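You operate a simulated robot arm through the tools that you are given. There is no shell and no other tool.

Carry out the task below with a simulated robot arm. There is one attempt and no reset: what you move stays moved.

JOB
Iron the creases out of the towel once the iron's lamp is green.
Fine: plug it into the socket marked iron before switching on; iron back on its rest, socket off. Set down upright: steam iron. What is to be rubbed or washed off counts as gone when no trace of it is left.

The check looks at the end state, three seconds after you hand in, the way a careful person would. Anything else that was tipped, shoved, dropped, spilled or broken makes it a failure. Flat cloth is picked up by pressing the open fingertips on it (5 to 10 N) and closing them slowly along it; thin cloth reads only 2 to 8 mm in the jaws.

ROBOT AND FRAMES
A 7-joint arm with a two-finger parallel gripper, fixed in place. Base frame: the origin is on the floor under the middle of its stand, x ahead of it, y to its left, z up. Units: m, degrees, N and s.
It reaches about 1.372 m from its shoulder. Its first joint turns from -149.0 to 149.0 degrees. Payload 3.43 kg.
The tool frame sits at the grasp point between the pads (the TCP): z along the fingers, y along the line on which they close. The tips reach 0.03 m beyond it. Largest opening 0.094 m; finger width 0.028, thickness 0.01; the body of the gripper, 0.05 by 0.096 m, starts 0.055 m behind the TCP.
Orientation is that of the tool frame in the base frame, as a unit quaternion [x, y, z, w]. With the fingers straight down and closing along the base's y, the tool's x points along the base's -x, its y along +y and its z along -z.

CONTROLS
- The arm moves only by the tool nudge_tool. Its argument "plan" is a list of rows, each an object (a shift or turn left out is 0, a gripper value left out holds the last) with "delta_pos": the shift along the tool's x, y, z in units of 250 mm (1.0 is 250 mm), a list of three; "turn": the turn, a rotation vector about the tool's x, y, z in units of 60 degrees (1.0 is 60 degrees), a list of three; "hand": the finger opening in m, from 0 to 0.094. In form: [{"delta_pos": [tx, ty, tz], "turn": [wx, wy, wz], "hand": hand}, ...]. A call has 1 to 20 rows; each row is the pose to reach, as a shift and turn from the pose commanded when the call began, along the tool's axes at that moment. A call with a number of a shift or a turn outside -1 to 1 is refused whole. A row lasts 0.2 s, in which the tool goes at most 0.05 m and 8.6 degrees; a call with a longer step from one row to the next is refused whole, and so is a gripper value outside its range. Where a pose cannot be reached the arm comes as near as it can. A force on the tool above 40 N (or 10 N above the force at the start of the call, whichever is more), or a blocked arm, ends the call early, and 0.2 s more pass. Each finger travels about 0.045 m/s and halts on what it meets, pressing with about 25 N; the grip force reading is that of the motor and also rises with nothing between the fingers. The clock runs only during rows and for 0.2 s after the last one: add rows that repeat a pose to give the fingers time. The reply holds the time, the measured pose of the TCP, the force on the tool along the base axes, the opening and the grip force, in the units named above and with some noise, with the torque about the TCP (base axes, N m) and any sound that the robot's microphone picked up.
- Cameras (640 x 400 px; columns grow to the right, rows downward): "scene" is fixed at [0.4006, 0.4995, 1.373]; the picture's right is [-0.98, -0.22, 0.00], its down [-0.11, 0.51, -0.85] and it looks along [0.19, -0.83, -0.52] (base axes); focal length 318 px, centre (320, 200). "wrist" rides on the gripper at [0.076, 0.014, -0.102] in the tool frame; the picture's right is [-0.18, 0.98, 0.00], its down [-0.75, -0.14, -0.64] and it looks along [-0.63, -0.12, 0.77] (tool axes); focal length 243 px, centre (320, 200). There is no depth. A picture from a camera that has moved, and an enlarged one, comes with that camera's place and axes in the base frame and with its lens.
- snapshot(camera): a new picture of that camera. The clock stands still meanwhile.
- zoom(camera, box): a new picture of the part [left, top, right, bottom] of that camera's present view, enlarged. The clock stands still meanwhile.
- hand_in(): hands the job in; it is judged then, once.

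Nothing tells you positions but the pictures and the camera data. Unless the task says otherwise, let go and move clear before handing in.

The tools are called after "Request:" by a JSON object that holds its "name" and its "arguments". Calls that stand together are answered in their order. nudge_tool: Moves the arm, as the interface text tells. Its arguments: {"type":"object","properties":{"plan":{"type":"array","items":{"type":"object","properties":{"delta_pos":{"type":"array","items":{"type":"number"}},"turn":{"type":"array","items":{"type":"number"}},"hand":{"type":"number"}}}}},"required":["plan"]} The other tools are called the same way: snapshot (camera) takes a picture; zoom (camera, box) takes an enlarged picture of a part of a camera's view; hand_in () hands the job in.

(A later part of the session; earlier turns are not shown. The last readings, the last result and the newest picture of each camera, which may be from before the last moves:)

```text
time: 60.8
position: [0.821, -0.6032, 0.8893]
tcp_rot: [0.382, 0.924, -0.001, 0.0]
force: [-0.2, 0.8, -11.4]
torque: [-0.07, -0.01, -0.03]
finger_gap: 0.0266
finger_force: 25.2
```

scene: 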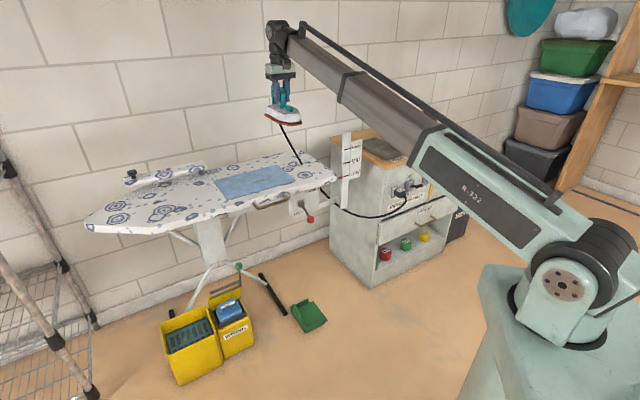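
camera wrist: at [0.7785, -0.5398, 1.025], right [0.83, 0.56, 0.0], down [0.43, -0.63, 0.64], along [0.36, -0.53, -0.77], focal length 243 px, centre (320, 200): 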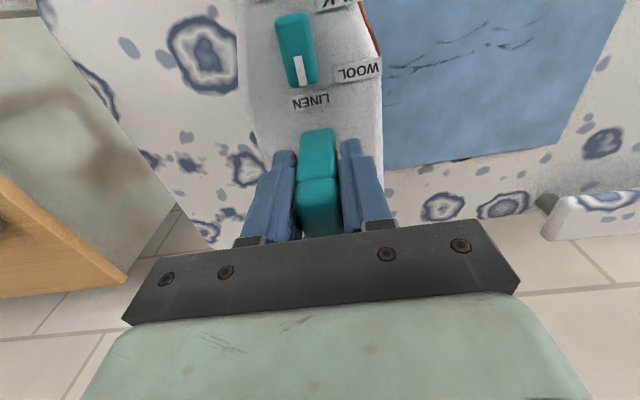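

Still hanging free at 0.889. I'll continue lowering in 1.5 mm steps.

Request:
{"name": "nudge_tool", "arguments": {"plan": [{"delta_pos": [0, 0, 0.006]}, {"delta_pos": [0, 0, 0.012]}, {"delta_pos": [0, 0, 0.018]}]}}

Request:
{"name": "zoom", "arguments": {"camera": "scene", "box": [230, 140, 320, 200]}}

```text
time: 61.6
position: [0.821, -0.6015, 0.8834]
tcp_rot: [0.382, 0.924, 0.001, 0.0]
force: [1.0, 0.2, -11.1]
torque: [-0.06, -0.07, -0.01]
finger_gap: 0.0265
finger_force: 24.9
```

```text
6.67 times, centred on (275, 170) of scene
camera zoom: at [0.4006, 0.4995, 1.373], right [-0.98, -0.22, 0.0], down [-0.11, 0.51, -0.85], along [0.19, -0.83, -0.52], focal length 2117 px, centre (620, 400)
```

zoom: 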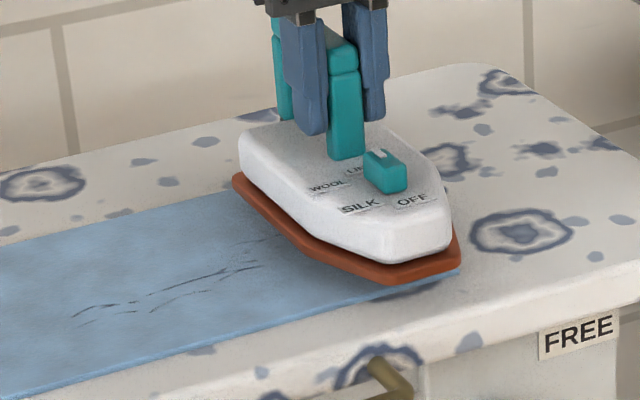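

Request:
{"name": "nudge_tool", "arguments": {"plan": [{"delta_pos": [0, 0, 0.006]}, {"delta_pos": [0, 0, 0.012]}, {"delta_pos": [0, 0, 0.012]}]}}

```text
time: 62.4
position: [0.8214, -0.6026, 0.8806]
tcp_rot: [0.382, 0.924, 0.0, 0.0]
force: [-0.4, -0.2, -10.9]
torque: [-0.02, -0.03, 0.04]
finger_gap: 0.0265
finger_force: 25.1
```

Request:
{"name": "nudge_tool", "arguments": {"plan": [{"delta_pos": [0, 0, 0.006]}, {"delta_pos": [0, 0, 0.012]}, {"delta_pos": [0, 0, 0.012]}]}}

Request:
{"name": "zoom", "arguments": {"camera": "scene", "box": [230, 140, 320, 200]}}

```text
time: 63.2
position: [0.8211, -0.6024, 0.8762]
tcp_rot: [0.382, 0.924, 0.0, 0.0]
force: [-0.1, 0.0, -10.3]
torque: [-0.04, -0.04, 0.0]
finger_gap: 0.0266
finger_force: 25.0
```

```text
6.67 times, centred on (275, 170) of scene
camera zoom: at [0.4006, 0.4995, 1.373], right [-0.98, -0.22, 0.0], down [-0.11, 0.51, -0.85], along [0.19, -0.83, -0.52], focal length 2117 px, centre (620, 400)
```

zoom: 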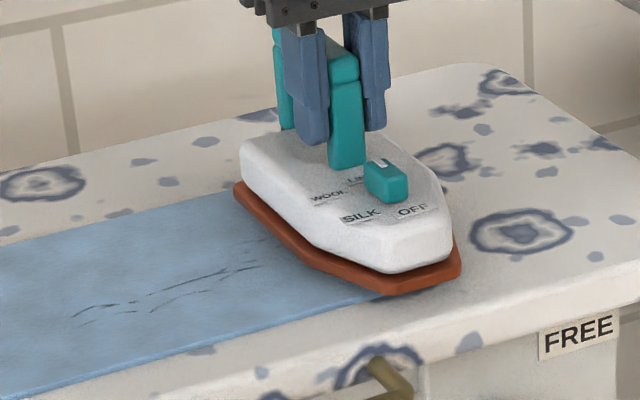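

Request:
{"name": "nudge_tool", "arguments": {"plan": [{"delta_pos": [0, 0, 0.006]}, {"delta_pos": [0, 0, 0.012]}, {"delta_pos": [0, 0, 0.012]}]}}

```text
time: 64.0
position: [0.8212, -0.6022, 0.8739]
tcp_rot: [0.383, 0.924, 0.0, -0.001]
force: [0.5, -0.1, -10.2]
torque: [-0.05, -0.05, -0.02]
finger_gap: 0.0266
finger_force: 25.3
```

Request:
{"name": "nudge_tool", "arguments": {"plan": [{"delta_pos": [0, 0, 0.006]}, {"delta_pos": [0, 0, 0.012]}, {"delta_pos": [0, 0, 0.012]}]}}

Request:
{"name": "zoom", "arguments": {"camera": "scene", "box": [230, 140, 320, 200]}}

```text
time: 64.8
position: [0.8209, -0.6035, 0.8711]
tcp_rot: [0.383, 0.924, -0.001, 0.0]
force: [0.2, -0.4, -11.3]
torque: [-0.02, -0.02, 0.02]
finger_gap: 0.0266
finger_force: 25.0
```

```text
6.67 times, centred on (275, 170) of scene
camera zoom: at [0.4006, 0.4995, 1.373], right [-0.98, -0.22, 0.0], down [-0.11, 0.51, -0.85], along [0.19, -0.83, -0.52], focal length 2117 px, centre (620, 400)
```

zoom: 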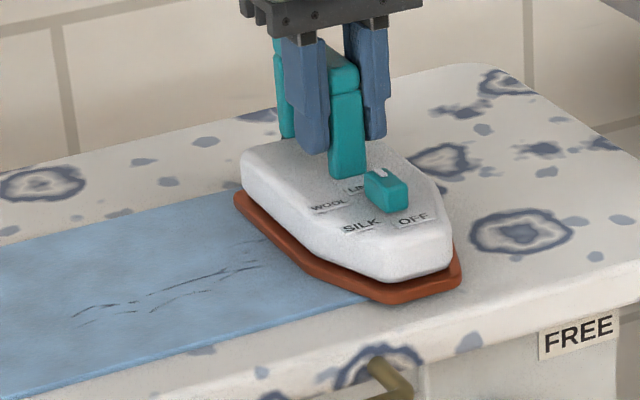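

No contact yet at 0.871, so the board is lower than my estimate. I'll look from the wrist camera to re-measure before going further.

Request:
{"name": "snapshot", "arguments": {"camera": "wrist"}}

Request:
{"name": "zoom", "arguments": {"camera": "scene", "box": [200, 150, 310, 210]}}

Request:
{"name": "zoom", "arguments": {"camera": "scene", "box": [255, 160, 310, 195]}}

```text
taken
camera wrist: at [0.7785, -0.5396, 0.9738], right [0.83, 0.56, 0.0], down [0.43, -0.63, 0.64], along [0.36, -0.53, -0.77], focal length 243 px, centre (320, 200)
```

wrist: 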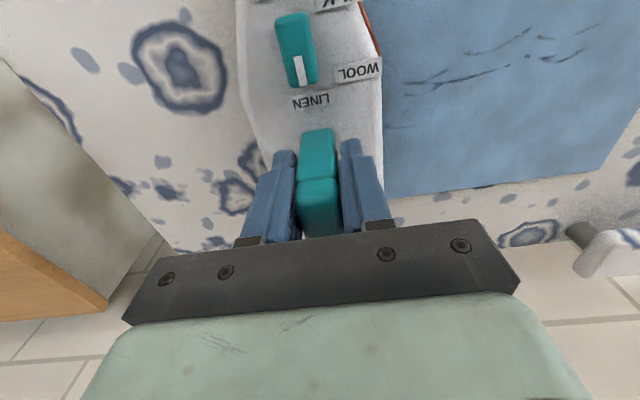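

```text
5.82 times, centred on (255, 180) of scene
camera zoom: at [0.4006, 0.4995, 1.373], right [-0.98, -0.22, 0.0], down [-0.11, 0.51, -0.85], along [0.19, -0.83, -0.52], focal length 1848 px, centre (698, 316)
```

zoom: 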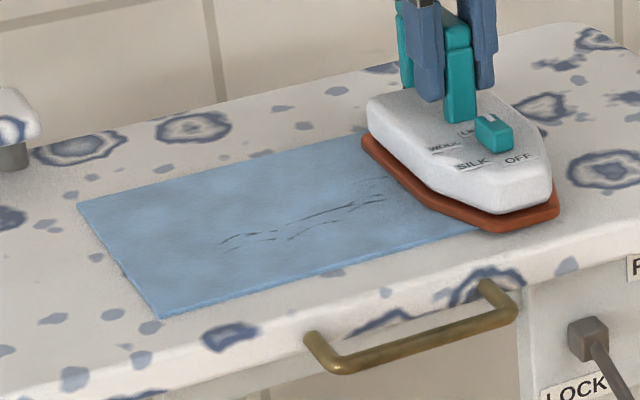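

```text
11.43 times, centred on (282, 178) of scene
camera zoom: at [0.4006, 0.4995, 1.373], right [-0.98, -0.22, 0.0], down [-0.11, 0.51, -0.85], along [0.19, -0.83, -0.52], focal length 3630 px, centre (749, 457)
```

zoom: 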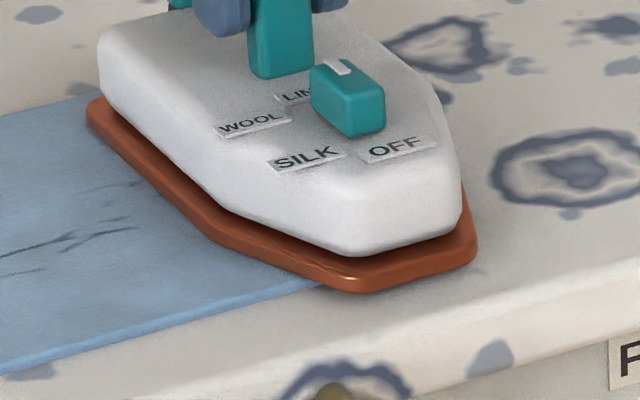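

Request:
{"name": "zoom", "arguments": {"camera": "wrist", "box": [360, 0, 640, 200]}}

```text
2.00 times, centred on (500, 100) of wrist
camera zoom: at [0.7785, -0.5396, 0.9738], right [0.83, 0.56, 0.0], down [0.43, -0.63, 0.64], along [0.36, -0.53, -0.77], focal length 485 px, centre (-40, 400)
```

zoom: 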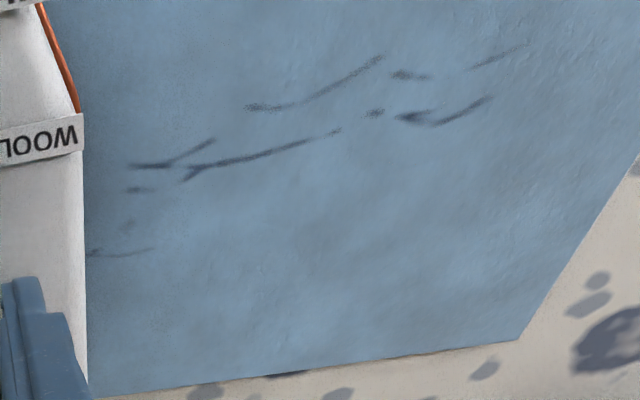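

The wrist view puts the creases between x_t -0.97 and -1.04 and y_t 0.17 to 0.35, well under the iron's sweep. I'll shift 1 cm back and keep lowering to contact.

Request:
{"name": "nudge_tool", "arguments": {"plan": [{"delta_pos": [-0.02, 0, 0]}, {"delta_pos": [-0.04, 0, 0.004]}, {"delta_pos": [-0.04, 0, 0.01]}, {"delta_pos": [-0.04, 0, 0.014]}]}}

Request:
{"name": "nudge_tool", "arguments": {"plan": [{"delta_pos": [0, 0, 0.006]}, {"delta_pos": [0, 0, 0.01]}, {"delta_pos": [0, 0, 0.01]}]}}

Request:
{"name": "zoom", "arguments": {"camera": "scene", "box": [240, 150, 310, 200]}}

```text
time: 65.8
position: [0.828, -0.6099, 0.8708]
tcp_rot: [0.383, 0.924, -0.001, 0.002]
force: [-1.3, 1.0, 19.9]
torque: [0.19, 0.18, 0.05]
finger_gap: 0.0266
finger_force: 25.2
```

```text
time: 66.6
position: [0.8264, -0.6097, 0.8669]
tcp_rot: [0.383, 0.924, 0.0, 0.002]
force: [-1.1, -4.7, 20.3]
torque: [0.05, 0.0, -0.05]
finger_gap: 0.0266
finger_force: 25.6
```

```text
8.00 times, centred on (275, 175) of scene
camera zoom: at [0.4006, 0.4995, 1.373], right [-0.98, -0.22, 0.0], down [-0.11, 0.51, -0.85], along [0.19, -0.83, -0.52], focal length 2541 px, centre (680, 400)
```

zoom: 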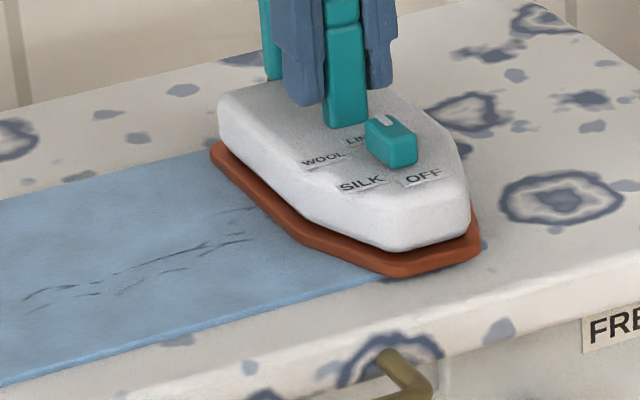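

Contact: about 31 N on the cloth, more than needed. I'll ease up to a light press before sliding.

Request:
{"name": "nudge_tool", "arguments": {"plan": [{"delta_pos": [0, 0, -0.006]}, {"delta_pos": [0, 0, -0.008]}]}}

```text
time: 67.2
position: [0.8275, -0.6094, 0.8677]
tcp_rot: [0.382, 0.924, 0.0, 0.0]
force: [-2.1, -3.7, -0.8]
torque: [-0.51, -0.54, -0.15]
finger_gap: 0.0265
finger_force: 24.8
```

About 10 N now rests on the cloth. I'll slide along the towel a little and check that the creases fade and the towel stays put.

Request:
{"name": "nudge_tool", "arguments": {"plan": [{"delta_pos": [0, 0.03, 0]}, {"delta_pos": [0, 0.07, 0]}, {"delta_pos": [0, 0.12, 0]}, {"delta_pos": [0, 0.17, 0]}, {"delta_pos": [0, 0.22, 0]}]}}

Request:
{"name": "zoom", "arguments": {"camera": "scene", "box": [200, 150, 310, 210]}}

Request:
{"name": "snapshot", "arguments": {"camera": "wrist"}}

```text
time: 68.4
position: [0.8678, -0.5725, 0.867]
tcp_rot: [0.383, 0.924, 0.0, 0.0]
force: [-0.5, 0.6, -11.3]
torque: [-0.02, -0.05, -0.03]
finger_gap: 0.0264
finger_force: 24.5
```

```text
5.82 times, centred on (255, 180) of scene
camera zoom: at [0.4006, 0.4995, 1.373], right [-0.98, -0.22, 0.0], down [-0.11, 0.51, -0.85], along [0.19, -0.83, -0.52], focal length 1848 px, centre (698, 316)
```

zoom: 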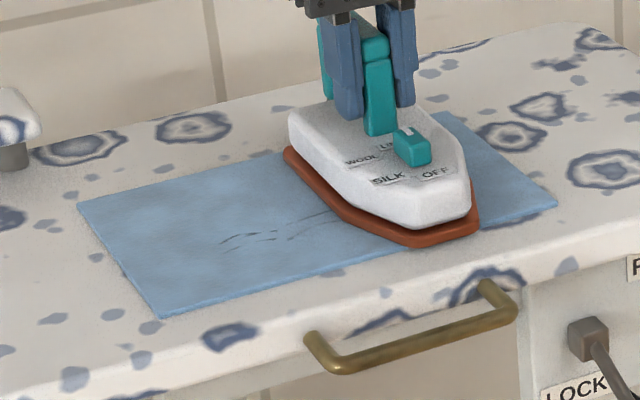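

```text
taken
camera wrist: at [0.8246, -0.5079, 0.9699], right [0.83, 0.56, 0.0], down [0.43, -0.63, 0.64], along [0.36, -0.53, -0.77], focal length 243 px, centre (320, 200)
```

wrist: 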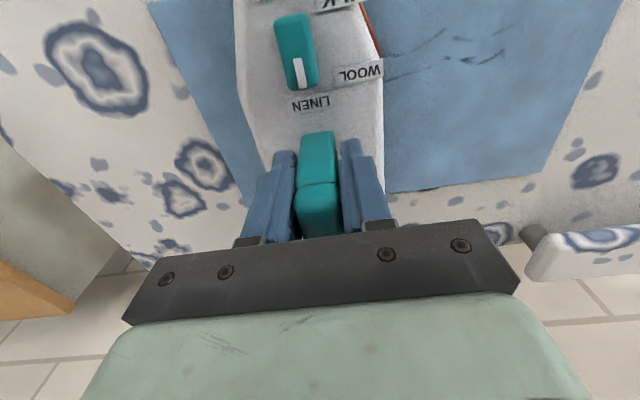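

Sliding lost contact (the handle had slipped a few mm in the grip), and the towel hasn't moved. I'll lower to a light press again here.

Request:
{"name": "nudge_tool", "arguments": {"plan": [{"delta_pos": [0, 0, 0.004]}, {"delta_pos": [0, 0, 0.004]}]}}

```text
time: 69.0
position: [0.8685, -0.5706, 0.8655]
tcp_rot: [0.383, 0.924, 0.0, 0.001]
force: [1.6, 0.0, -3.7]
torque: [0.36, 0.34, -0.11]
finger_gap: 0.0264
finger_force: 24.8
```

Request:
{"name": "nudge_tool", "arguments": {"plan": [{"delta_pos": [0, 0.0, 0.003]}, {"delta_pos": [0, 0.03, 0.003]}, {"delta_pos": [0, 0.06, 0.003]}, {"delta_pos": [0, 0.1, 0.003]}, {"delta_pos": [0, 0.14, 0.003]}, {"delta_pos": [0, 0.18, 0.003]}]}}

Request:
{"name": "zoom", "arguments": {"camera": "scene", "box": [200, 150, 310, 210]}}

Request:
{"name": "snapshot", "arguments": {"camera": "wrist"}}

```text
time: 70.4
position: [0.8961, -0.5406, 0.8667]
tcp_rot: [0.383, 0.924, 0.0, 0.001]
force: [-4.9, -5.5, 11.4]
torque: [0.39, 0.38, 0.18]
finger_gap: 0.0266
finger_force: 24.8
```

```text
5.82 times, centred on (255, 180) of scene
camera zoom: at [0.4006, 0.4995, 1.373], right [-0.98, -0.22, 0.0], down [-0.11, 0.51, -0.85], along [0.19, -0.83, -0.52], focal length 1848 px, centre (698, 316)
```

zoom: 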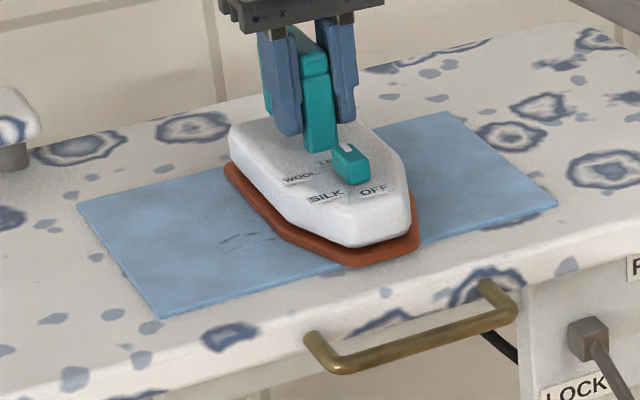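

```text
taken
camera wrist: at [0.855, -0.4762, 0.9694], right [0.83, 0.56, 0.0], down [0.43, -0.63, 0.64], along [0.36, -0.53, -0.77], focal length 243 px, centre (320, 200)
```

wrist: 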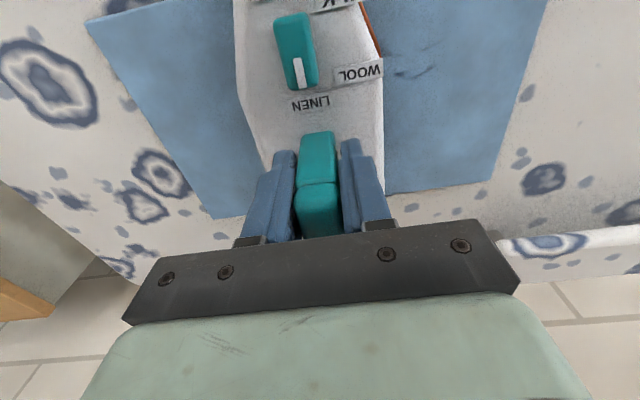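

The creases behind the iron are disappearing and the towel isn't moving. I'll continue the sweep to the far end of the creases.

Request:
{"name": "nudge_tool", "arguments": {"plan": [{"delta_pos": [0, 0.04, -0.001]}, {"delta_pos": [0, 0.08, -0.001]}, {"delta_pos": [0, 0.12, -0.001]}, {"delta_pos": [0, 0.16, -0.001]}, {"delta_pos": [0, 0.2, -0.001]}]}}

Request:
{"name": "nudge_tool", "arguments": {"plan": [{"delta_pos": [0, 0.04, 0]}, {"delta_pos": [0, 0.08, 0]}, {"delta_pos": [0, 0.12, 0]}, {"delta_pos": [0, 0.16, 0]}]}}

Request:
{"name": "zoom", "arguments": {"camera": "scene", "box": [200, 150, 310, 210]}}

Request:
{"name": "snapshot", "arguments": {"camera": "wrist"}}

```text
time: 71.6
position: [0.9336, -0.5029, 0.8655]
tcp_rot: [0.383, 0.924, 0.0, 0.001]
force: [-6.3, -5.7, 14.6]
torque: [0.27, 0.34, 0.15]
finger_gap: 0.0265
finger_force: 25.1
```

```text
time: 72.6
position: [0.9636, -0.4763, 0.8666]
tcp_rot: [0.382, 0.924, -0.001, 0.001]
force: [-6.3, -5.2, 15.1]
torque: [0.27, 0.33, 0.18]
finger_gap: 0.0266
finger_force: 24.9
```

```text
5.82 times, centred on (255, 180) of scene
camera zoom: at [0.4006, 0.4995, 1.373], right [-0.98, -0.22, 0.0], down [-0.11, 0.51, -0.85], along [0.19, -0.83, -0.52], focal length 1848 px, centre (698, 316)
```

zoom: 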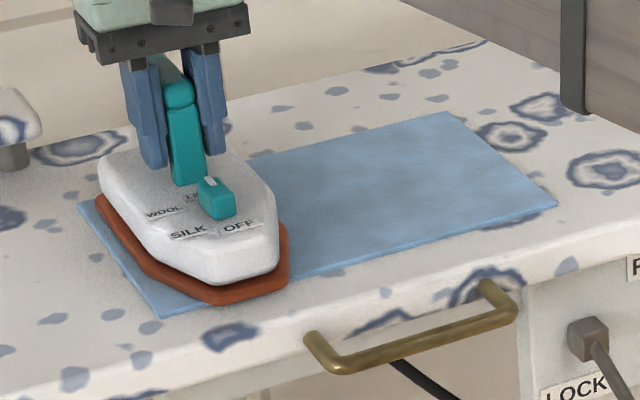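

```text
taken
camera wrist: at [0.9192, -0.4126, 0.9692], right [0.83, 0.56, 0.0], down [0.43, -0.63, 0.64], along [0.36, -0.53, -0.77], focal length 243 px, centre (320, 200)
```

wrist: 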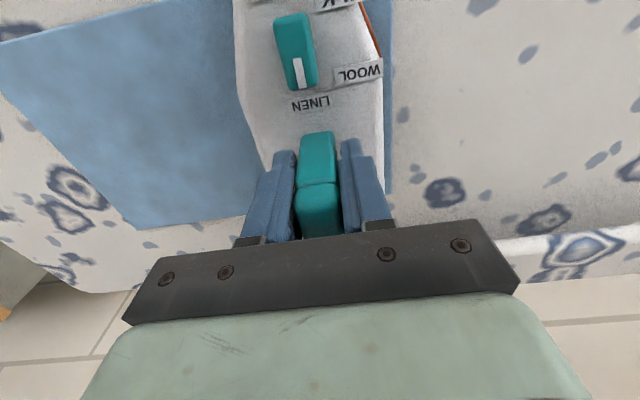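

The swept part of the towel looks smooth. I'll sweep back across it once more to catch any remaining trace.

Request:
{"name": "nudge_tool", "arguments": {"plan": [{"delta_pos": [0, -0.03, 0]}, {"delta_pos": [0, -0.07, 0]}, {"delta_pos": [0, -0.12, 0]}, {"delta_pos": [0, -0.17, 0]}, {"delta_pos": [0, -0.22, 0]}, {"delta_pos": [0, -0.27, 0]}, {"delta_pos": [0, -0.32, 0]}, {"delta_pos": [0, -0.37, 0]}]}}

Request:
{"name": "nudge_tool", "arguments": {"plan": [{"delta_pos": [0, -0.04, 0]}, {"delta_pos": [0, -0.09, 0]}, {"delta_pos": [0, -0.14, 0]}, {"delta_pos": [0, -0.19, 0]}, {"delta_pos": [0, -0.24, 0]}, {"delta_pos": [0, -0.29, 0]}, {"delta_pos": [0, -0.34, 0]}]}}

Request:
{"name": "zoom", "arguments": {"camera": "scene", "box": [200, 150, 310, 210]}}

Request:
{"name": "snapshot", "arguments": {"camera": "wrist"}}

```text
time: 74.4
position: [0.8964, -0.5416, 0.8669]
tcp_rot: [0.382, 0.924, 0.0, 0.0]
force: [4.0, 4.3, 9.7]
torque: [-0.17, -0.09, -0.01]
finger_gap: 0.0265
finger_force: 25.2
```

```text
time: 76.0
position: [0.8345, -0.6016, 0.8664]
tcp_rot: [0.383, 0.924, 0.0, 0.0]
force: [4.3, 4.4, 9.1]
torque: [0.12, 0.2, -0.23]
finger_gap: 0.0266
finger_force: 25.2
```

```text
5.82 times, centred on (255, 180) of scene
camera zoom: at [0.4006, 0.4995, 1.373], right [-0.98, -0.22, 0.0], down [-0.11, 0.51, -0.85], along [0.19, -0.83, -0.52], focal length 1848 px, centre (698, 316)
```

zoom: 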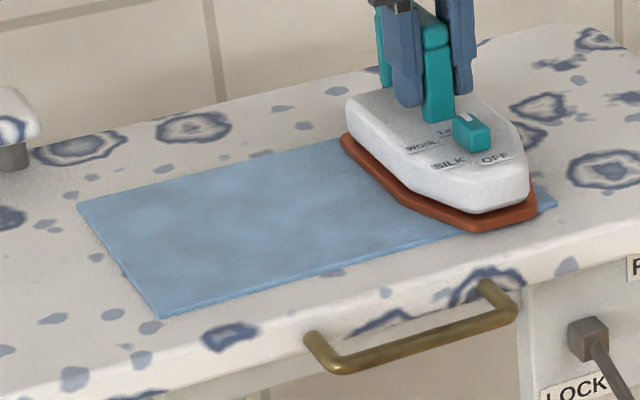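

```text
taken
camera wrist: at [0.7936, -0.5374, 0.9691], right [0.83, 0.56, 0.0], down [0.43, -0.63, 0.64], along [0.36, -0.53, -0.77], focal length 243 px, centre (320, 200)
```

wrist: 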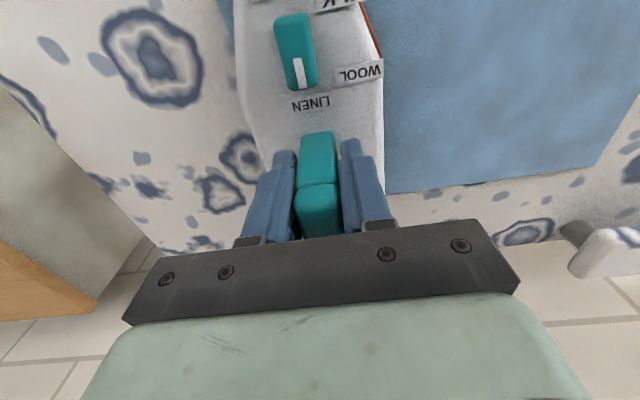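

No creases remain in view. I'll lift the iron off promptly so it doesn't scorch, then inspect the towel.

Request:
{"name": "nudge_tool", "arguments": {"plan": [{"delta_pos": [0, 0, -0.01]}, {"delta_pos": [0, 0, -0.03]}, {"delta_pos": [0, 0, -0.07]}, {"delta_pos": [0, 0, -0.13]}, {"delta_pos": [0, 0, -0.21]}, {"delta_pos": [0, 0, -0.31]}, {"delta_pos": [0, 0, -0.43]}, {"delta_pos": [0, 0, -0.55]}, {"delta_pos": [0, 0, -0.67]}, {"delta_pos": [0, 0, -0.79]}, {"delta_pos": [0, 0, -0.88]}, {"delta_pos": [0, 0, -0.94]}]}}

Request:
{"name": "zoom", "arguments": {"camera": "scene", "box": [210, 155, 310, 210]}}

Request:
{"name": "snapshot", "arguments": {"camera": "wrist"}}

Request:
{"name": "snapshot", "arguments": {"camera": "scene"}}

```text
time: 78.6
position: [0.8365, -0.6002, 1.0987]
tcp_rot: [0.383, 0.924, 0.0, -0.001]
force: [0.2, 0.8, -12.0]
torque: [-0.02, -0.06, 0.02]
finger_gap: 0.0267
finger_force: 25.1
```

```text
6.40 times, centred on (260, 182) of scene
camera zoom: at [0.4006, 0.4995, 1.373], right [-0.98, -0.22, 0.0], down [-0.11, 0.51, -0.85], along [0.19, -0.83, -0.52], focal length 2033 px, centre (704, 312)
```

zoom: 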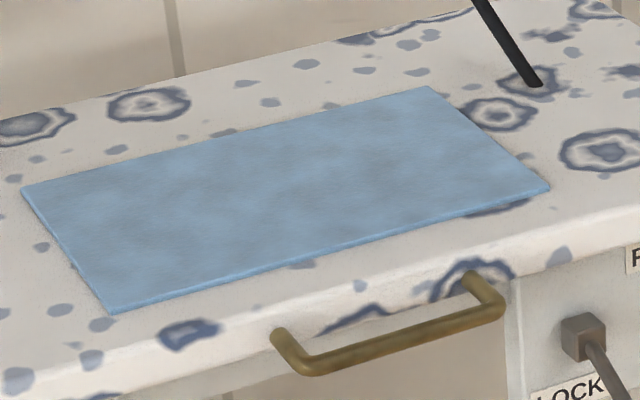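

```text
taken
camera wrist: at [0.7943, -0.5372, 1.2031], right [0.83, 0.56, 0.0], down [0.43, -0.63, 0.64], along [0.36, -0.53, -0.77], focal length 243 px, centre (320, 200)
```

wrist: 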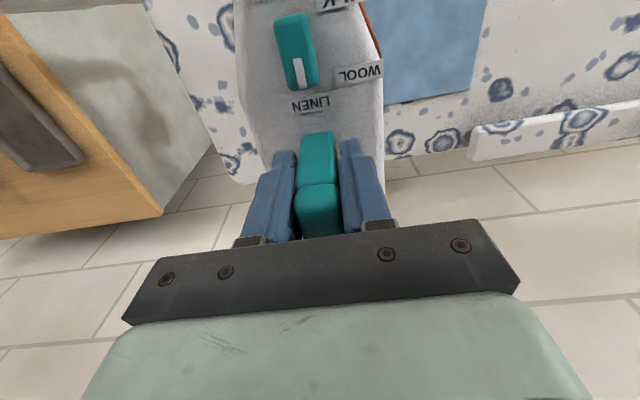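

```text
taken
```

scene: 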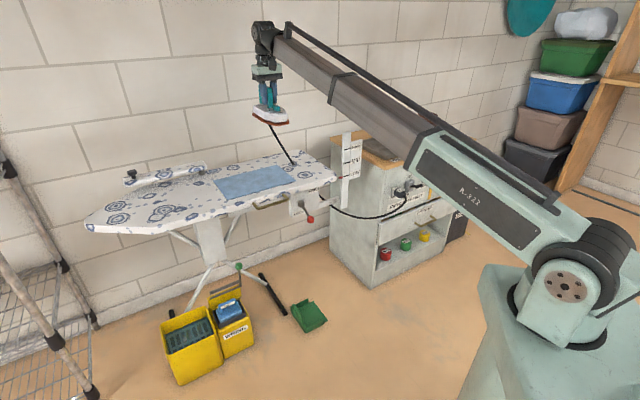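

The towel is smooth and hasn't moved. I'll take one closer look for faint traces.

Request:
{"name": "zoom", "arguments": {"camera": "scene", "box": [215, 165, 275, 203]}}

Request:
{"name": "zoom", "arguments": {"camera": "scene", "box": [250, 160, 310, 198]}}

```text
10.53 times, centred on (245, 184) of scene
camera zoom: at [0.4006, 0.4995, 1.373], right [-0.98, -0.22, 0.0], down [-0.11, 0.51, -0.85], along [0.19, -0.83, -0.52], focal length 3343 px, centre (1110, 368)
```

zoom: 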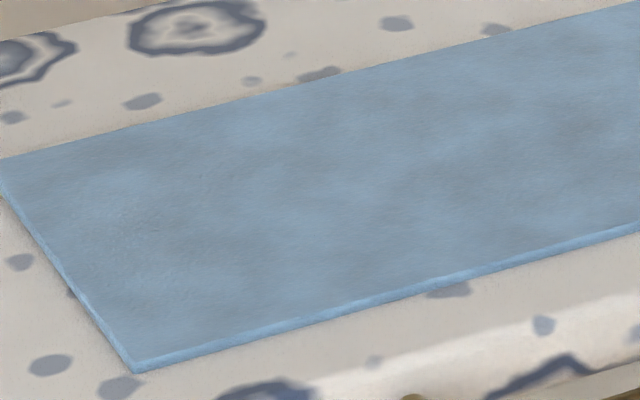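

```text
10.53 times, centred on (280, 179) of scene
camera zoom: at [0.4006, 0.4995, 1.373], right [-0.98, -0.22, 0.0], down [-0.11, 0.51, -0.85], along [0.19, -0.83, -0.52], focal length 3343 px, centre (741, 421)
```

zoom: 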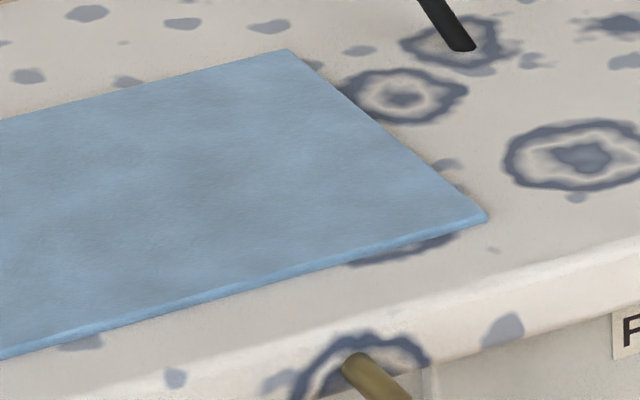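

The creases are completely gone. Now I'll carry the iron back to its rest along the same high path.

Request:
{"name": "nudge_tool", "arguments": {"plan": [{"delta_pos": [0, -0.05, 0]}, {"delta_pos": [0.005, -0.14, 0]}, {"delta_pos": [0.01, -0.26, 0]}, {"delta_pos": [0.015, -0.4, 0]}, {"delta_pos": [0.02, -0.54, 0]}, {"delta_pos": [0.024, -0.68, 0]}, {"delta_pos": [0.024, -0.82, 0]}, {"delta_pos": [0.024, -0.93, 0]}, {"delta_pos": [0.024, -1.0, 0]}]}}

Request:
{"name": "nudge_tool", "arguments": {"plan": [{"delta_pos": [0, -0.05, 0]}, {"delta_pos": [0.005, -0.14, 0]}, {"delta_pos": [0.01, -0.26, 0]}, {"delta_pos": [0.015, -0.4, 0]}, {"delta_pos": [0.02, -0.54, 0]}, {"delta_pos": [0.023, -0.68, 0]}, {"delta_pos": [0.023, -0.82, 0]}, {"delta_pos": [0.023, -0.93, 0]}, {"delta_pos": [0.023, -1.0, 0]}]}}

Request:
{"name": "snapshot", "arguments": {"camera": "scene"}}

Request:
{"name": "snapshot", "arguments": {"camera": "wrist"}}

```text
time: 80.6
position: [0.6551, -0.7743, 1.1014]
tcp_rot: [0.382, 0.924, 0.001, 0.0]
force: [0.8, 0.6, -10.9]
torque: [-0.03, -0.02, 0.02]
finger_gap: 0.0264
finger_force: 25.2
```

```text
time: 82.6
position: [0.4744, -0.9459, 1.1]
tcp_rot: [0.382, 0.924, -0.001, 0.0]
force: [0.7, 0.1, -10.5]
torque: [-0.02, -0.04, -0.03]
finger_gap: 0.0266
finger_force: 25.2
```

```text
taken
```

scene: 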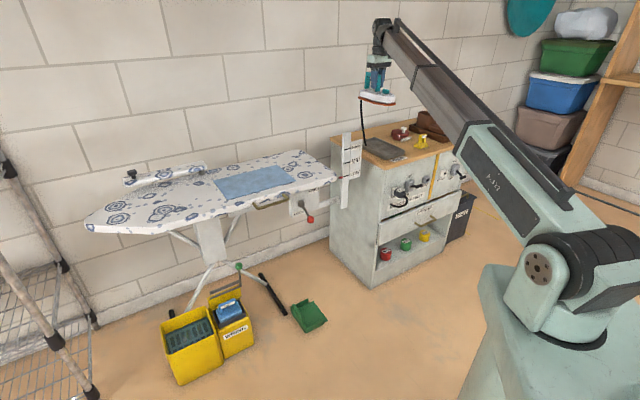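

```text
taken
camera wrist: at [0.4321, -0.8825, 1.2034], right [0.82, 0.57, 0.0], down [0.43, -0.63, 0.64], along [0.36, -0.53, -0.77], focal length 243 px, centre (320, 200)
```

wrist: 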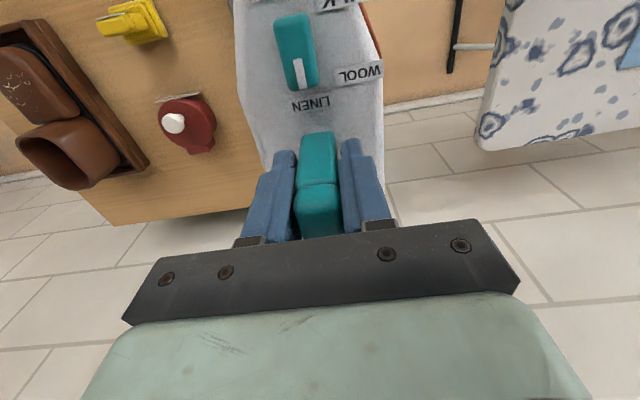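

Over the cabinet again. I'll line up with the tray at TCP (0.4445, -0.975) and come down to just above it.

Request:
{"name": "nudge_tool", "arguments": {"plan": [{"delta_pos": [0.002, -0.04, 0]}, {"delta_pos": [0.002, -0.1, 0]}, {"delta_pos": [0.002, -0.15, 0.04]}, {"delta_pos": [0.002, -0.168, 0.12]}, {"delta_pos": [0.002, -0.168, 0.24]}, {"delta_pos": [0.002, -0.168, 0.36]}, {"delta_pos": [0.002, -0.168, 0.48]}, {"delta_pos": [0.002, -0.168, 0.58]}, {"delta_pos": [0.002, -0.168, 0.66]}, {"delta_pos": [0.002, -0.168, 0.7]}]}}

Request:
{"name": "zoom", "arguments": {"camera": "scene", "box": [350, 100, 430, 160]}}

Request:
{"name": "snapshot", "arguments": {"camera": "wrist"}}

```text
time: 84.8
position: [0.4442, -0.9757, 0.9257]
tcp_rot: [0.383, 0.924, 0.0, 0.001]
force: [0.9, 0.1, -10.7]
torque: [-0.05, 0.0, 0.02]
finger_gap: 0.0264
finger_force: 24.9
```

```text
6.67 times, centred on (390, 130) of scene
camera zoom: at [0.4006, 0.4995, 1.373], right [-0.98, -0.22, 0.0], down [-0.11, 0.51, -0.85], along [0.19, -0.83, -0.52], focal length 2117 px, centre (-147, 667)
```

zoom: 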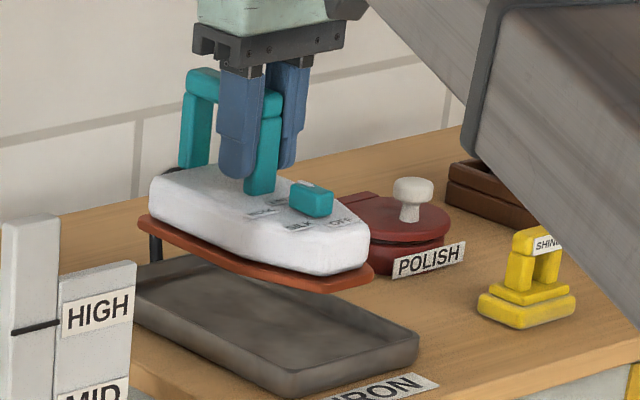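

```text
taken
camera wrist: at [0.4019, -0.9121, 1.0286], right [0.83, 0.56, 0.0], down [0.43, -0.63, 0.64], along [0.36, -0.53, -0.77], focal length 243 px, centre (320, 200)
```

wrist: 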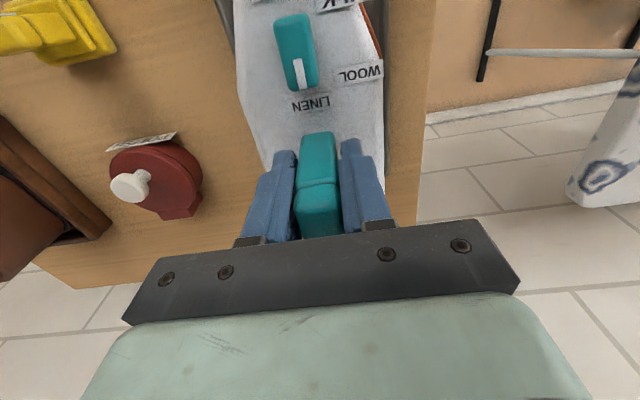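

Aligned over the tray. Lowering slowly into it.

Request:
{"name": "nudge_tool", "arguments": {"plan": [{"delta_pos": [0, 0, 0.04]}, {"delta_pos": [0, 0, 0.08]}, {"delta_pos": [0, 0, 0.12]}, {"delta_pos": [0, 0, 0.15]}, {"delta_pos": [0, 0, 0.17]}]}}

Request:
{"name": "zoom", "arguments": {"camera": "scene", "box": [350, 100, 430, 160]}}

Request:
{"name": "zoom", "arguments": {"camera": "wrist", "box": [200, 0, 440, 180]}}

```text
time: 86.0
position: [0.4428, -0.976, 0.8837]
tcp_rot: [0.383, 0.924, 0.0, 0.0]
force: [-0.1, -0.9, -11.4]
torque: [-0.05, -0.04, -0.02]
finger_gap: 0.0266
finger_force: 25.1
```

```text
6.67 times, centred on (390, 130) of scene
camera zoom: at [0.4006, 0.4995, 1.373], right [-0.98, -0.22, 0.0], down [-0.11, 0.51, -0.85], along [0.19, -0.83, -0.52], focal length 2117 px, centre (-147, 667)
```

zoom: 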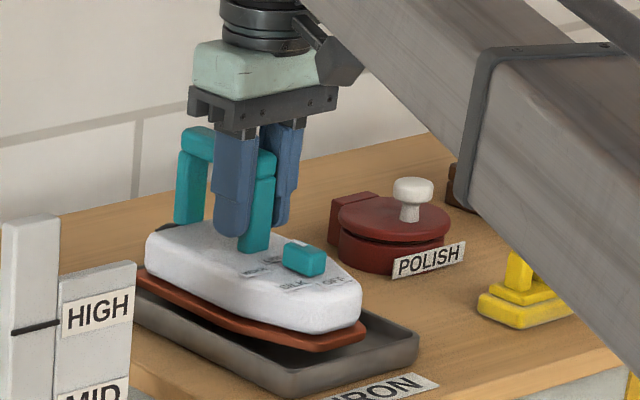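

```text
2.22 times, centred on (320, 90) of wrist
camera zoom: at [0.4019, -0.913, 0.9861], right [0.83, 0.56, 0.0], down [0.43, -0.63, 0.64], along [0.36, -0.53, -0.77], focal length 539 px, centre (320, 444)
```

zoom: 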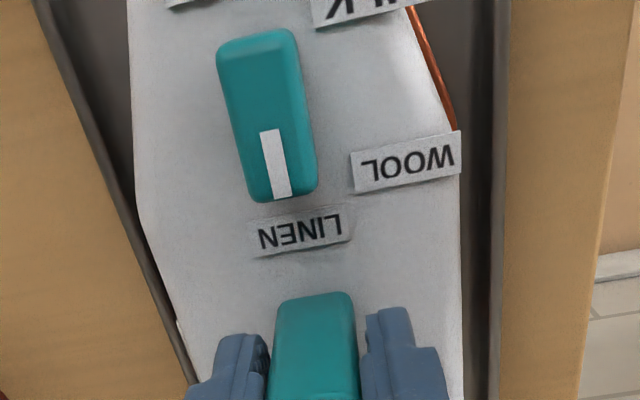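

Request:
{"name": "nudge_tool", "arguments": {"plan": [{"delta_pos": [0, 0, 0.01]}, {"delta_pos": [0, 0, 0.02]}, {"delta_pos": [0, 0, 0.028]}]}}

Request:
{"name": "zoom", "arguments": {"camera": "scene", "box": [355, 115, 415, 160]}}

```text
time: 86.8
position: [0.4447, -0.9767, 0.8763]
tcp_rot: [0.383, 0.924, 0.0, 0.0]
force: [-0.4, 0.4, -11.1]
torque: [-0.03, -0.03, -0.01]
finger_gap: 0.0265
finger_force: 25.1
```

```text
8.89 times, centred on (385, 138) of scene
camera zoom: at [0.4006, 0.4995, 1.373], right [-0.98, -0.22, 0.0], down [-0.11, 0.51, -0.85], along [0.19, -0.83, -0.52], focal length 2823 px, centre (-258, 756)
```

zoom: 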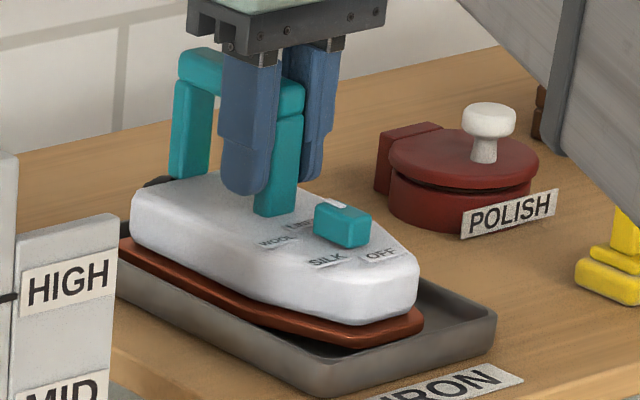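

Nearly down; the horizontal position matches the original picture. Continuing in small steps until it touches.

Request:
{"name": "nudge_tool", "arguments": {"plan": [{"delta_pos": [0, 0, 0.006]}, {"delta_pos": [0, 0, 0.012]}, {"delta_pos": [0, 0, 0.012]}]}}

Request:
{"name": "nudge_tool", "arguments": {"plan": [{"delta_pos": [0, 0, 0.006]}, {"delta_pos": [0, 0, 0.006]}]}}

```text
time: 87.6
position: [0.4447, -0.9762, 0.8726]
tcp_rot: [0.383, 0.924, 0.0, 0.0]
force: [0.6, -0.3, -10.9]
torque: [-0.05, 0.02, 0.02]
finger_gap: 0.0266
finger_force: 25.4
```

```text
time: 88.2
position: [0.4454, -0.9747, 0.8711]
tcp_rot: [0.382, 0.924, -0.001, 0.0]
force: [0.3, -0.3, -10.7]
torque: [-0.03, -0.03, 0.0]
finger_gap: 0.0264
finger_force: 24.8
```

Request:
{"name": "nudge_tool", "arguments": {"plan": [{"delta_pos": [0, 0, 0.006]}, {"delta_pos": [0, 0, 0.006]}]}}

Request:
{"name": "nudge_tool", "arguments": {"plan": [{"delta_pos": [0, 0, 0.006]}, {"delta_pos": [0, 0, 0.006]}]}}

Request:
{"name": "zoom", "arguments": {"camera": "scene", "box": [355, 115, 415, 160]}}

```text
time: 88.8
position: [0.4449, -0.9756, 0.8706]
tcp_rot: [0.382, 0.924, 0.0, 0.0]
force: [0.7, -0.1, -3.5]
torque: [0.32, 0.25, 0.01]
finger_gap: 0.0266
finger_force: 24.9
```

```text
time: 89.4
position: [0.4449, -0.975, 0.87]
tcp_rot: [0.382, 0.924, 0.0, 0.001]
force: [-0.4, -1.5, 13.0]
torque: [0.59, 0.46, 0.0]
finger_gap: 0.0266
finger_force: 24.7
```

```text
8.89 times, centred on (385, 138) of scene
camera zoom: at [0.4006, 0.4995, 1.373], right [-0.98, -0.22, 0.0], down [-0.11, 0.51, -0.85], along [0.19, -0.83, -0.52], focal length 2823 px, centre (-258, 756)
```

zoom: 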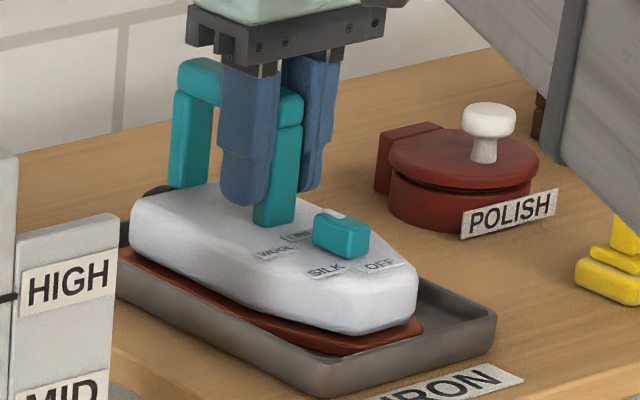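

It's seated in the tray and matches the original picture. I'll ease the pressure and open the fingers.

Request:
{"name": "nudge_tool", "arguments": {"plan": [{"delta_pos": [0, 0, -0.005]}, {"delta_pos": [0, 0, -0.005], "hand": 0.04}, {"delta_pos": [0, 0, -0.005], "hand": 0.055}, {"delta_pos": [0, 0, -0.005], "hand": 0.07}, {"delta_pos": [0, 0, -0.005], "hand": 0.07}]}}

Request:
{"name": "zoom", "arguments": {"camera": "scene", "box": [355, 115, 415, 160]}}

Request:
{"name": "snapshot", "arguments": {"camera": "wrist"}}

```text
time: 90.6
position: [0.4454, -0.975, 0.8693]
tcp_rot: [0.383, 0.924, -0.001, 0.001]
force: [-0.2, 1.1, -0.3]
torque: [0.0, 0.05, 0.0]
finger_gap: 0.0701
finger_force: 0.1
```

```text
8.89 times, centred on (385, 138) of scene
camera zoom: at [0.4006, 0.4995, 1.373], right [-0.98, -0.22, 0.0], down [-0.11, 0.51, -0.85], along [0.19, -0.83, -0.52], focal length 2823 px, centre (-258, 756)
```

zoom: 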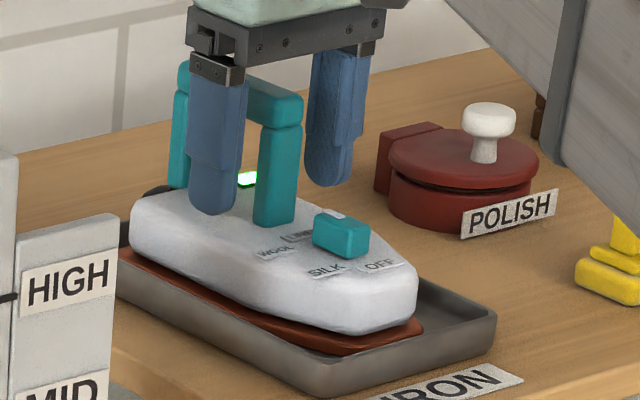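

```text
taken
camera wrist: at [0.4016, -0.9121, 0.9731], right [0.83, 0.56, 0.0], down [0.43, -0.63, 0.64], along [0.36, -0.53, -0.77], focal length 243 px, centre (320, 200)
```

wrist: 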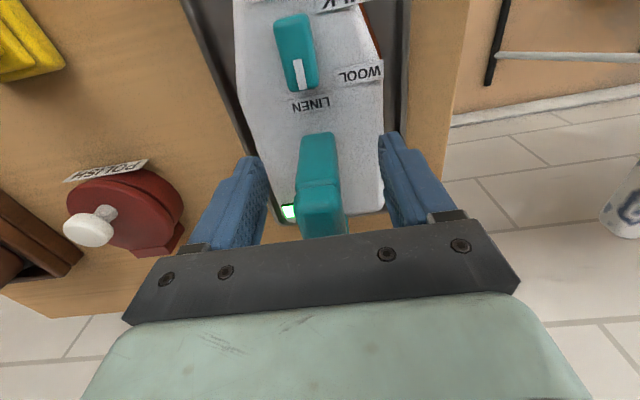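

The iron stands upright on its rest, with the lamp still green. I'll rise, return to in front of the cabinet, and turn the fingers horizontal again to switch the socket off.

Request:
{"name": "nudge_tool", "arguments": {"plan": [{"delta_pos": [0, 0, -0.06]}, {"delta_pos": [0, 0, -0.18]}, {"delta_pos": [0, 0, -0.34]}, {"delta_pos": [0, 0, -0.5]}, {"delta_pos": [0, 0, -0.66]}, {"delta_pos": [0, 0, -0.78]}]}}

Request:
{"name": "nudge_tool", "arguments": {"plan": [{"delta_pos": [0.12, -0.024, 0]}, {"delta_pos": [0.28, -0.057, 0]}, {"delta_pos": [0.44, -0.09, 0]}, {"delta_pos": [0.6, -0.123, 0]}, {"delta_pos": [0.74, -0.152, 0]}]}}

Request:
{"name": "nudge_tool", "arguments": {"plan": [{"delta_pos": [0.14, -0.028, 0], "hand": 0.04}, {"delta_pos": [0.3, -0.06, 0], "hand": 0.02}, {"delta_pos": [0.46, -0.094, 0], "hand": 0.002}, {"delta_pos": [0.6, -0.123, 0], "hand": 0.002}, {"delta_pos": [0.74, -0.152, 0], "hand": 0.002}]}}

Request:
{"name": "snapshot", "arguments": {"camera": "scene"}}

Request:
{"name": "snapshot", "arguments": {"camera": "wrist"}}

```text
time: 92.0
position: [0.4452, -0.9761, 1.0655]
tcp_rot: [0.383, 0.924, 0.0, 0.001]
force: [0.3, -0.4, -0.7]
torque: [-0.02, 0.0, 0.03]
finger_gap: 0.0699
finger_force: 0.1
```

```text
time: 93.2
position: [0.2857, -0.8713, 1.064]
tcp_rot: [0.383, 0.924, -0.001, 0.0]
force: [-0.1, 0.1, -0.7]
torque: [0.06, -0.01, -0.01]
finger_gap: 0.07
finger_force: 0.1
```

```text
time: 94.4
position: [0.1287, -0.7671, 1.0647]
tcp_rot: [0.383, 0.924, -0.001, 0.002]
force: [0.2, 0.1, -0.2]
torque: [-0.02, -0.01, -0.01]
finger_gap: 0.0019
finger_force: 0.0
```

```text
taken
```

scene: 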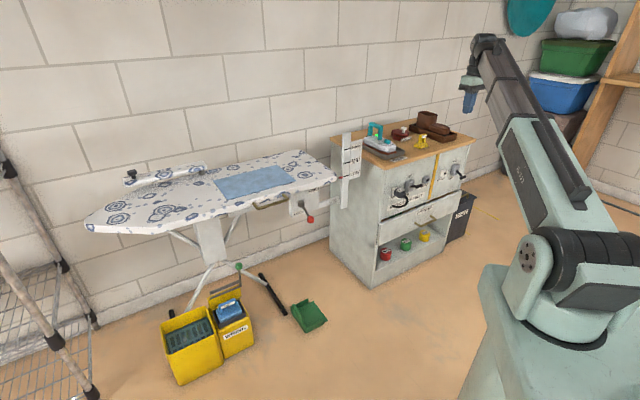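

```text
taken
camera wrist: at [0.0852, -0.7034, 1.1673], right [0.83, 0.56, 0.0], down [0.43, -0.63, 0.64], along [0.36, -0.53, -0.77], focal length 243 px, centre (320, 200)
```

wrist: 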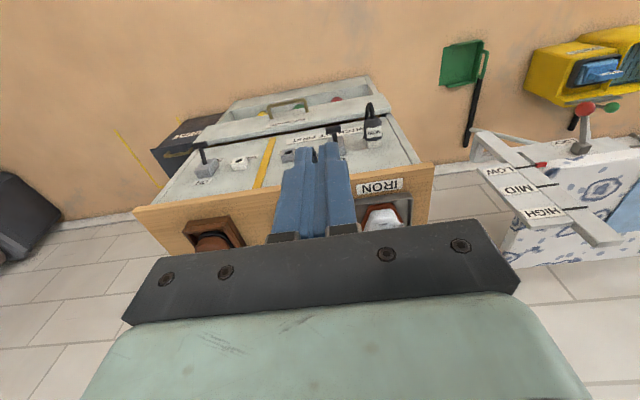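

Now I'll rotate the fingers back to horizontal, in the reverse of the earlier turn.

Request:
{"name": "nudge_tool", "arguments": {"plan": [{"turn": [0, -0.125, 0]}, {"turn": [0, -0.25, 0]}, {"turn": [0, -0.375, 0]}, {"turn": [0, -0.5, 0]}, {"turn": [0, -0.625, 0]}, {"turn": [0, -0.75, 0]}]}}

Request:
{"name": "nudge_tool", "arguments": {"plan": [{"turn": [0, -0.125, 0]}, {"turn": [0, -0.25, 0]}, {"turn": [0, -0.375, 0]}, {"turn": [0, -0.5, 0]}, {"turn": [0, -0.625, 0]}, {"turn": [0, -0.75, 0]}]}}

Request:
{"name": "nudge_tool", "arguments": {"plan": [{"delta_pos": [0.16, 0, 0]}, {"delta_pos": [0.34, 0, 0]}, {"delta_pos": [0.52, 0, 0]}, {"delta_pos": [0.7, 0, 0]}, {"delta_pos": [0.86, 0, 0]}, {"delta_pos": [0.98, 0, 0]}]}}

Request:
{"name": "snapshot", "arguments": {"camera": "wrist"}}

Request:
{"name": "zoom", "arguments": {"camera": "scene", "box": [370, 130, 490, 212]}}

```text
time: 95.8
position: [0.1285, -0.768, 1.0638]
tcp_rot: [0.353, 0.853, -0.147, 0.355]
force: [-0.1, 0.2, 0.3]
torque: [0.0, -0.01, -0.01]
finger_gap: 0.0019
finger_force: 0.0
```

```text
time: 97.2
position: [0.1297, -0.7679, 1.0633]
tcp_rot: [0.27, 0.653, -0.271, 0.654]
force: [-0.6, 0.2, 0.0]
torque: [0.01, 0.0, -0.03]
finger_gap: 0.0022
finger_force: 0.2
```

```text
time: 98.6
position: [0.1281, -0.7684, 0.8189]
tcp_rot: [0.27, 0.653, -0.27, 0.654]
force: [0.5, 0.7, 0.1]
torque: [-0.01, -0.01, 0.01]
finger_gap: 0.002
finger_force: 0.1
```

```text
taken
camera wrist: at [0.0672, -0.6859, 0.743], right [0.69, 0.7, 0.18], down [-0.55, 0.36, 0.75], along [0.46, -0.62, 0.63], focal length 243 px, centre (320, 200)
```

wrist: 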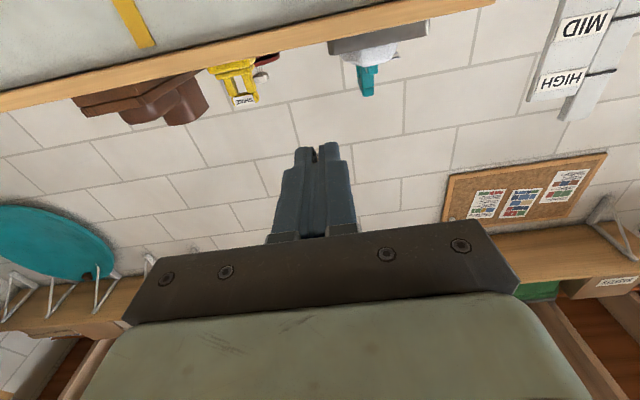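

```text
4.88 times, centred on (430, 171) of scene
camera zoom: at [0.4006, 0.4995, 1.373], right [-0.98, -0.22, 0.0], down [-0.11, 0.51, -0.85], along [0.19, -0.83, -0.52], focal length 1549 px, centre (-217, 342)
```

zoom: 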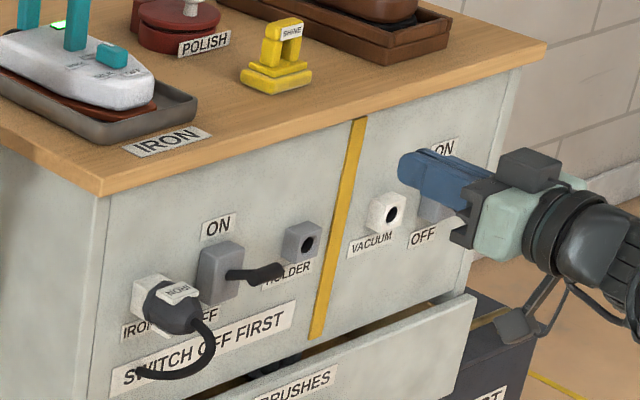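

The T-bar in the ON position is near z = 0.655, 0.056 m out. I'll come in just above it at z = 0.705.

Request:
{"name": "nudge_tool", "arguments": {"plan": [{"delta_pos": [0.15, 0, 0]}, {"delta_pos": [0.3, 0, 0]}, {"delta_pos": [0.42, 0, 0]}, {"delta_pos": [0.456, 0, 0.05]}, {"delta_pos": [0.456, 0, 0.18]}, {"delta_pos": [0.456, 0, 0.32]}, {"delta_pos": [0.456, 0, 0.44]}, {"delta_pos": [0.456, 0, 0.52]}, {"delta_pos": [0.456, 0, 0.528]}]}}

Request:
{"name": "snapshot", "arguments": {"camera": "wrist"}}

Request:
{"name": "zoom", "arguments": {"camera": "scene", "box": [380, 150, 460, 206]}}

```text
time: 100.6
position: [0.222, -0.8607, 0.7066]
tcp_rot: [0.271, 0.652, -0.272, 0.654]
force: [0.0, -0.9, -0.1]
torque: [0.02, 0.02, -0.03]
finger_gap: 0.002
finger_force: 0.1
```

```text
taken
camera wrist: at [0.1618, -0.779, 0.6304], right [0.69, 0.7, 0.18], down [-0.55, 0.35, 0.75], along [0.46, -0.63, 0.63], focal length 243 px, centre (320, 200)
```

wrist: 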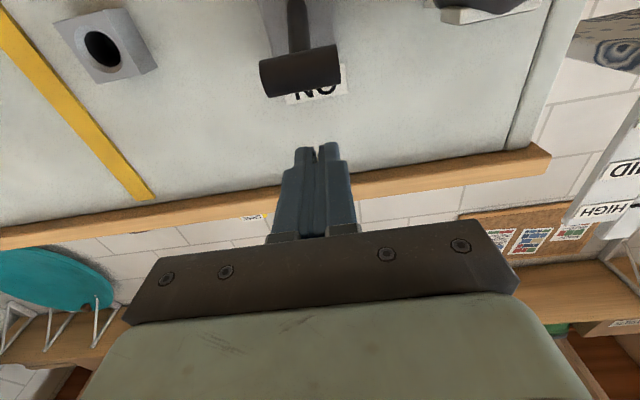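

```text
7.14 times, centred on (420, 178) of scene
camera zoom: at [0.4006, 0.4995, 1.373], right [-0.98, -0.22, 0.0], down [-0.11, 0.51, -0.85], along [0.19, -0.83, -0.52], focal length 2268 px, centre (-394, 357)
```

zoom: 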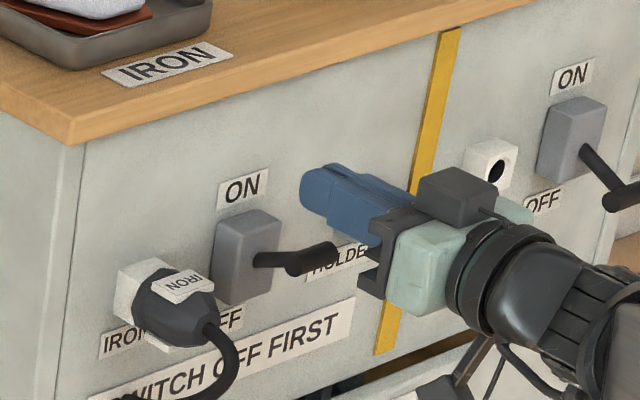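

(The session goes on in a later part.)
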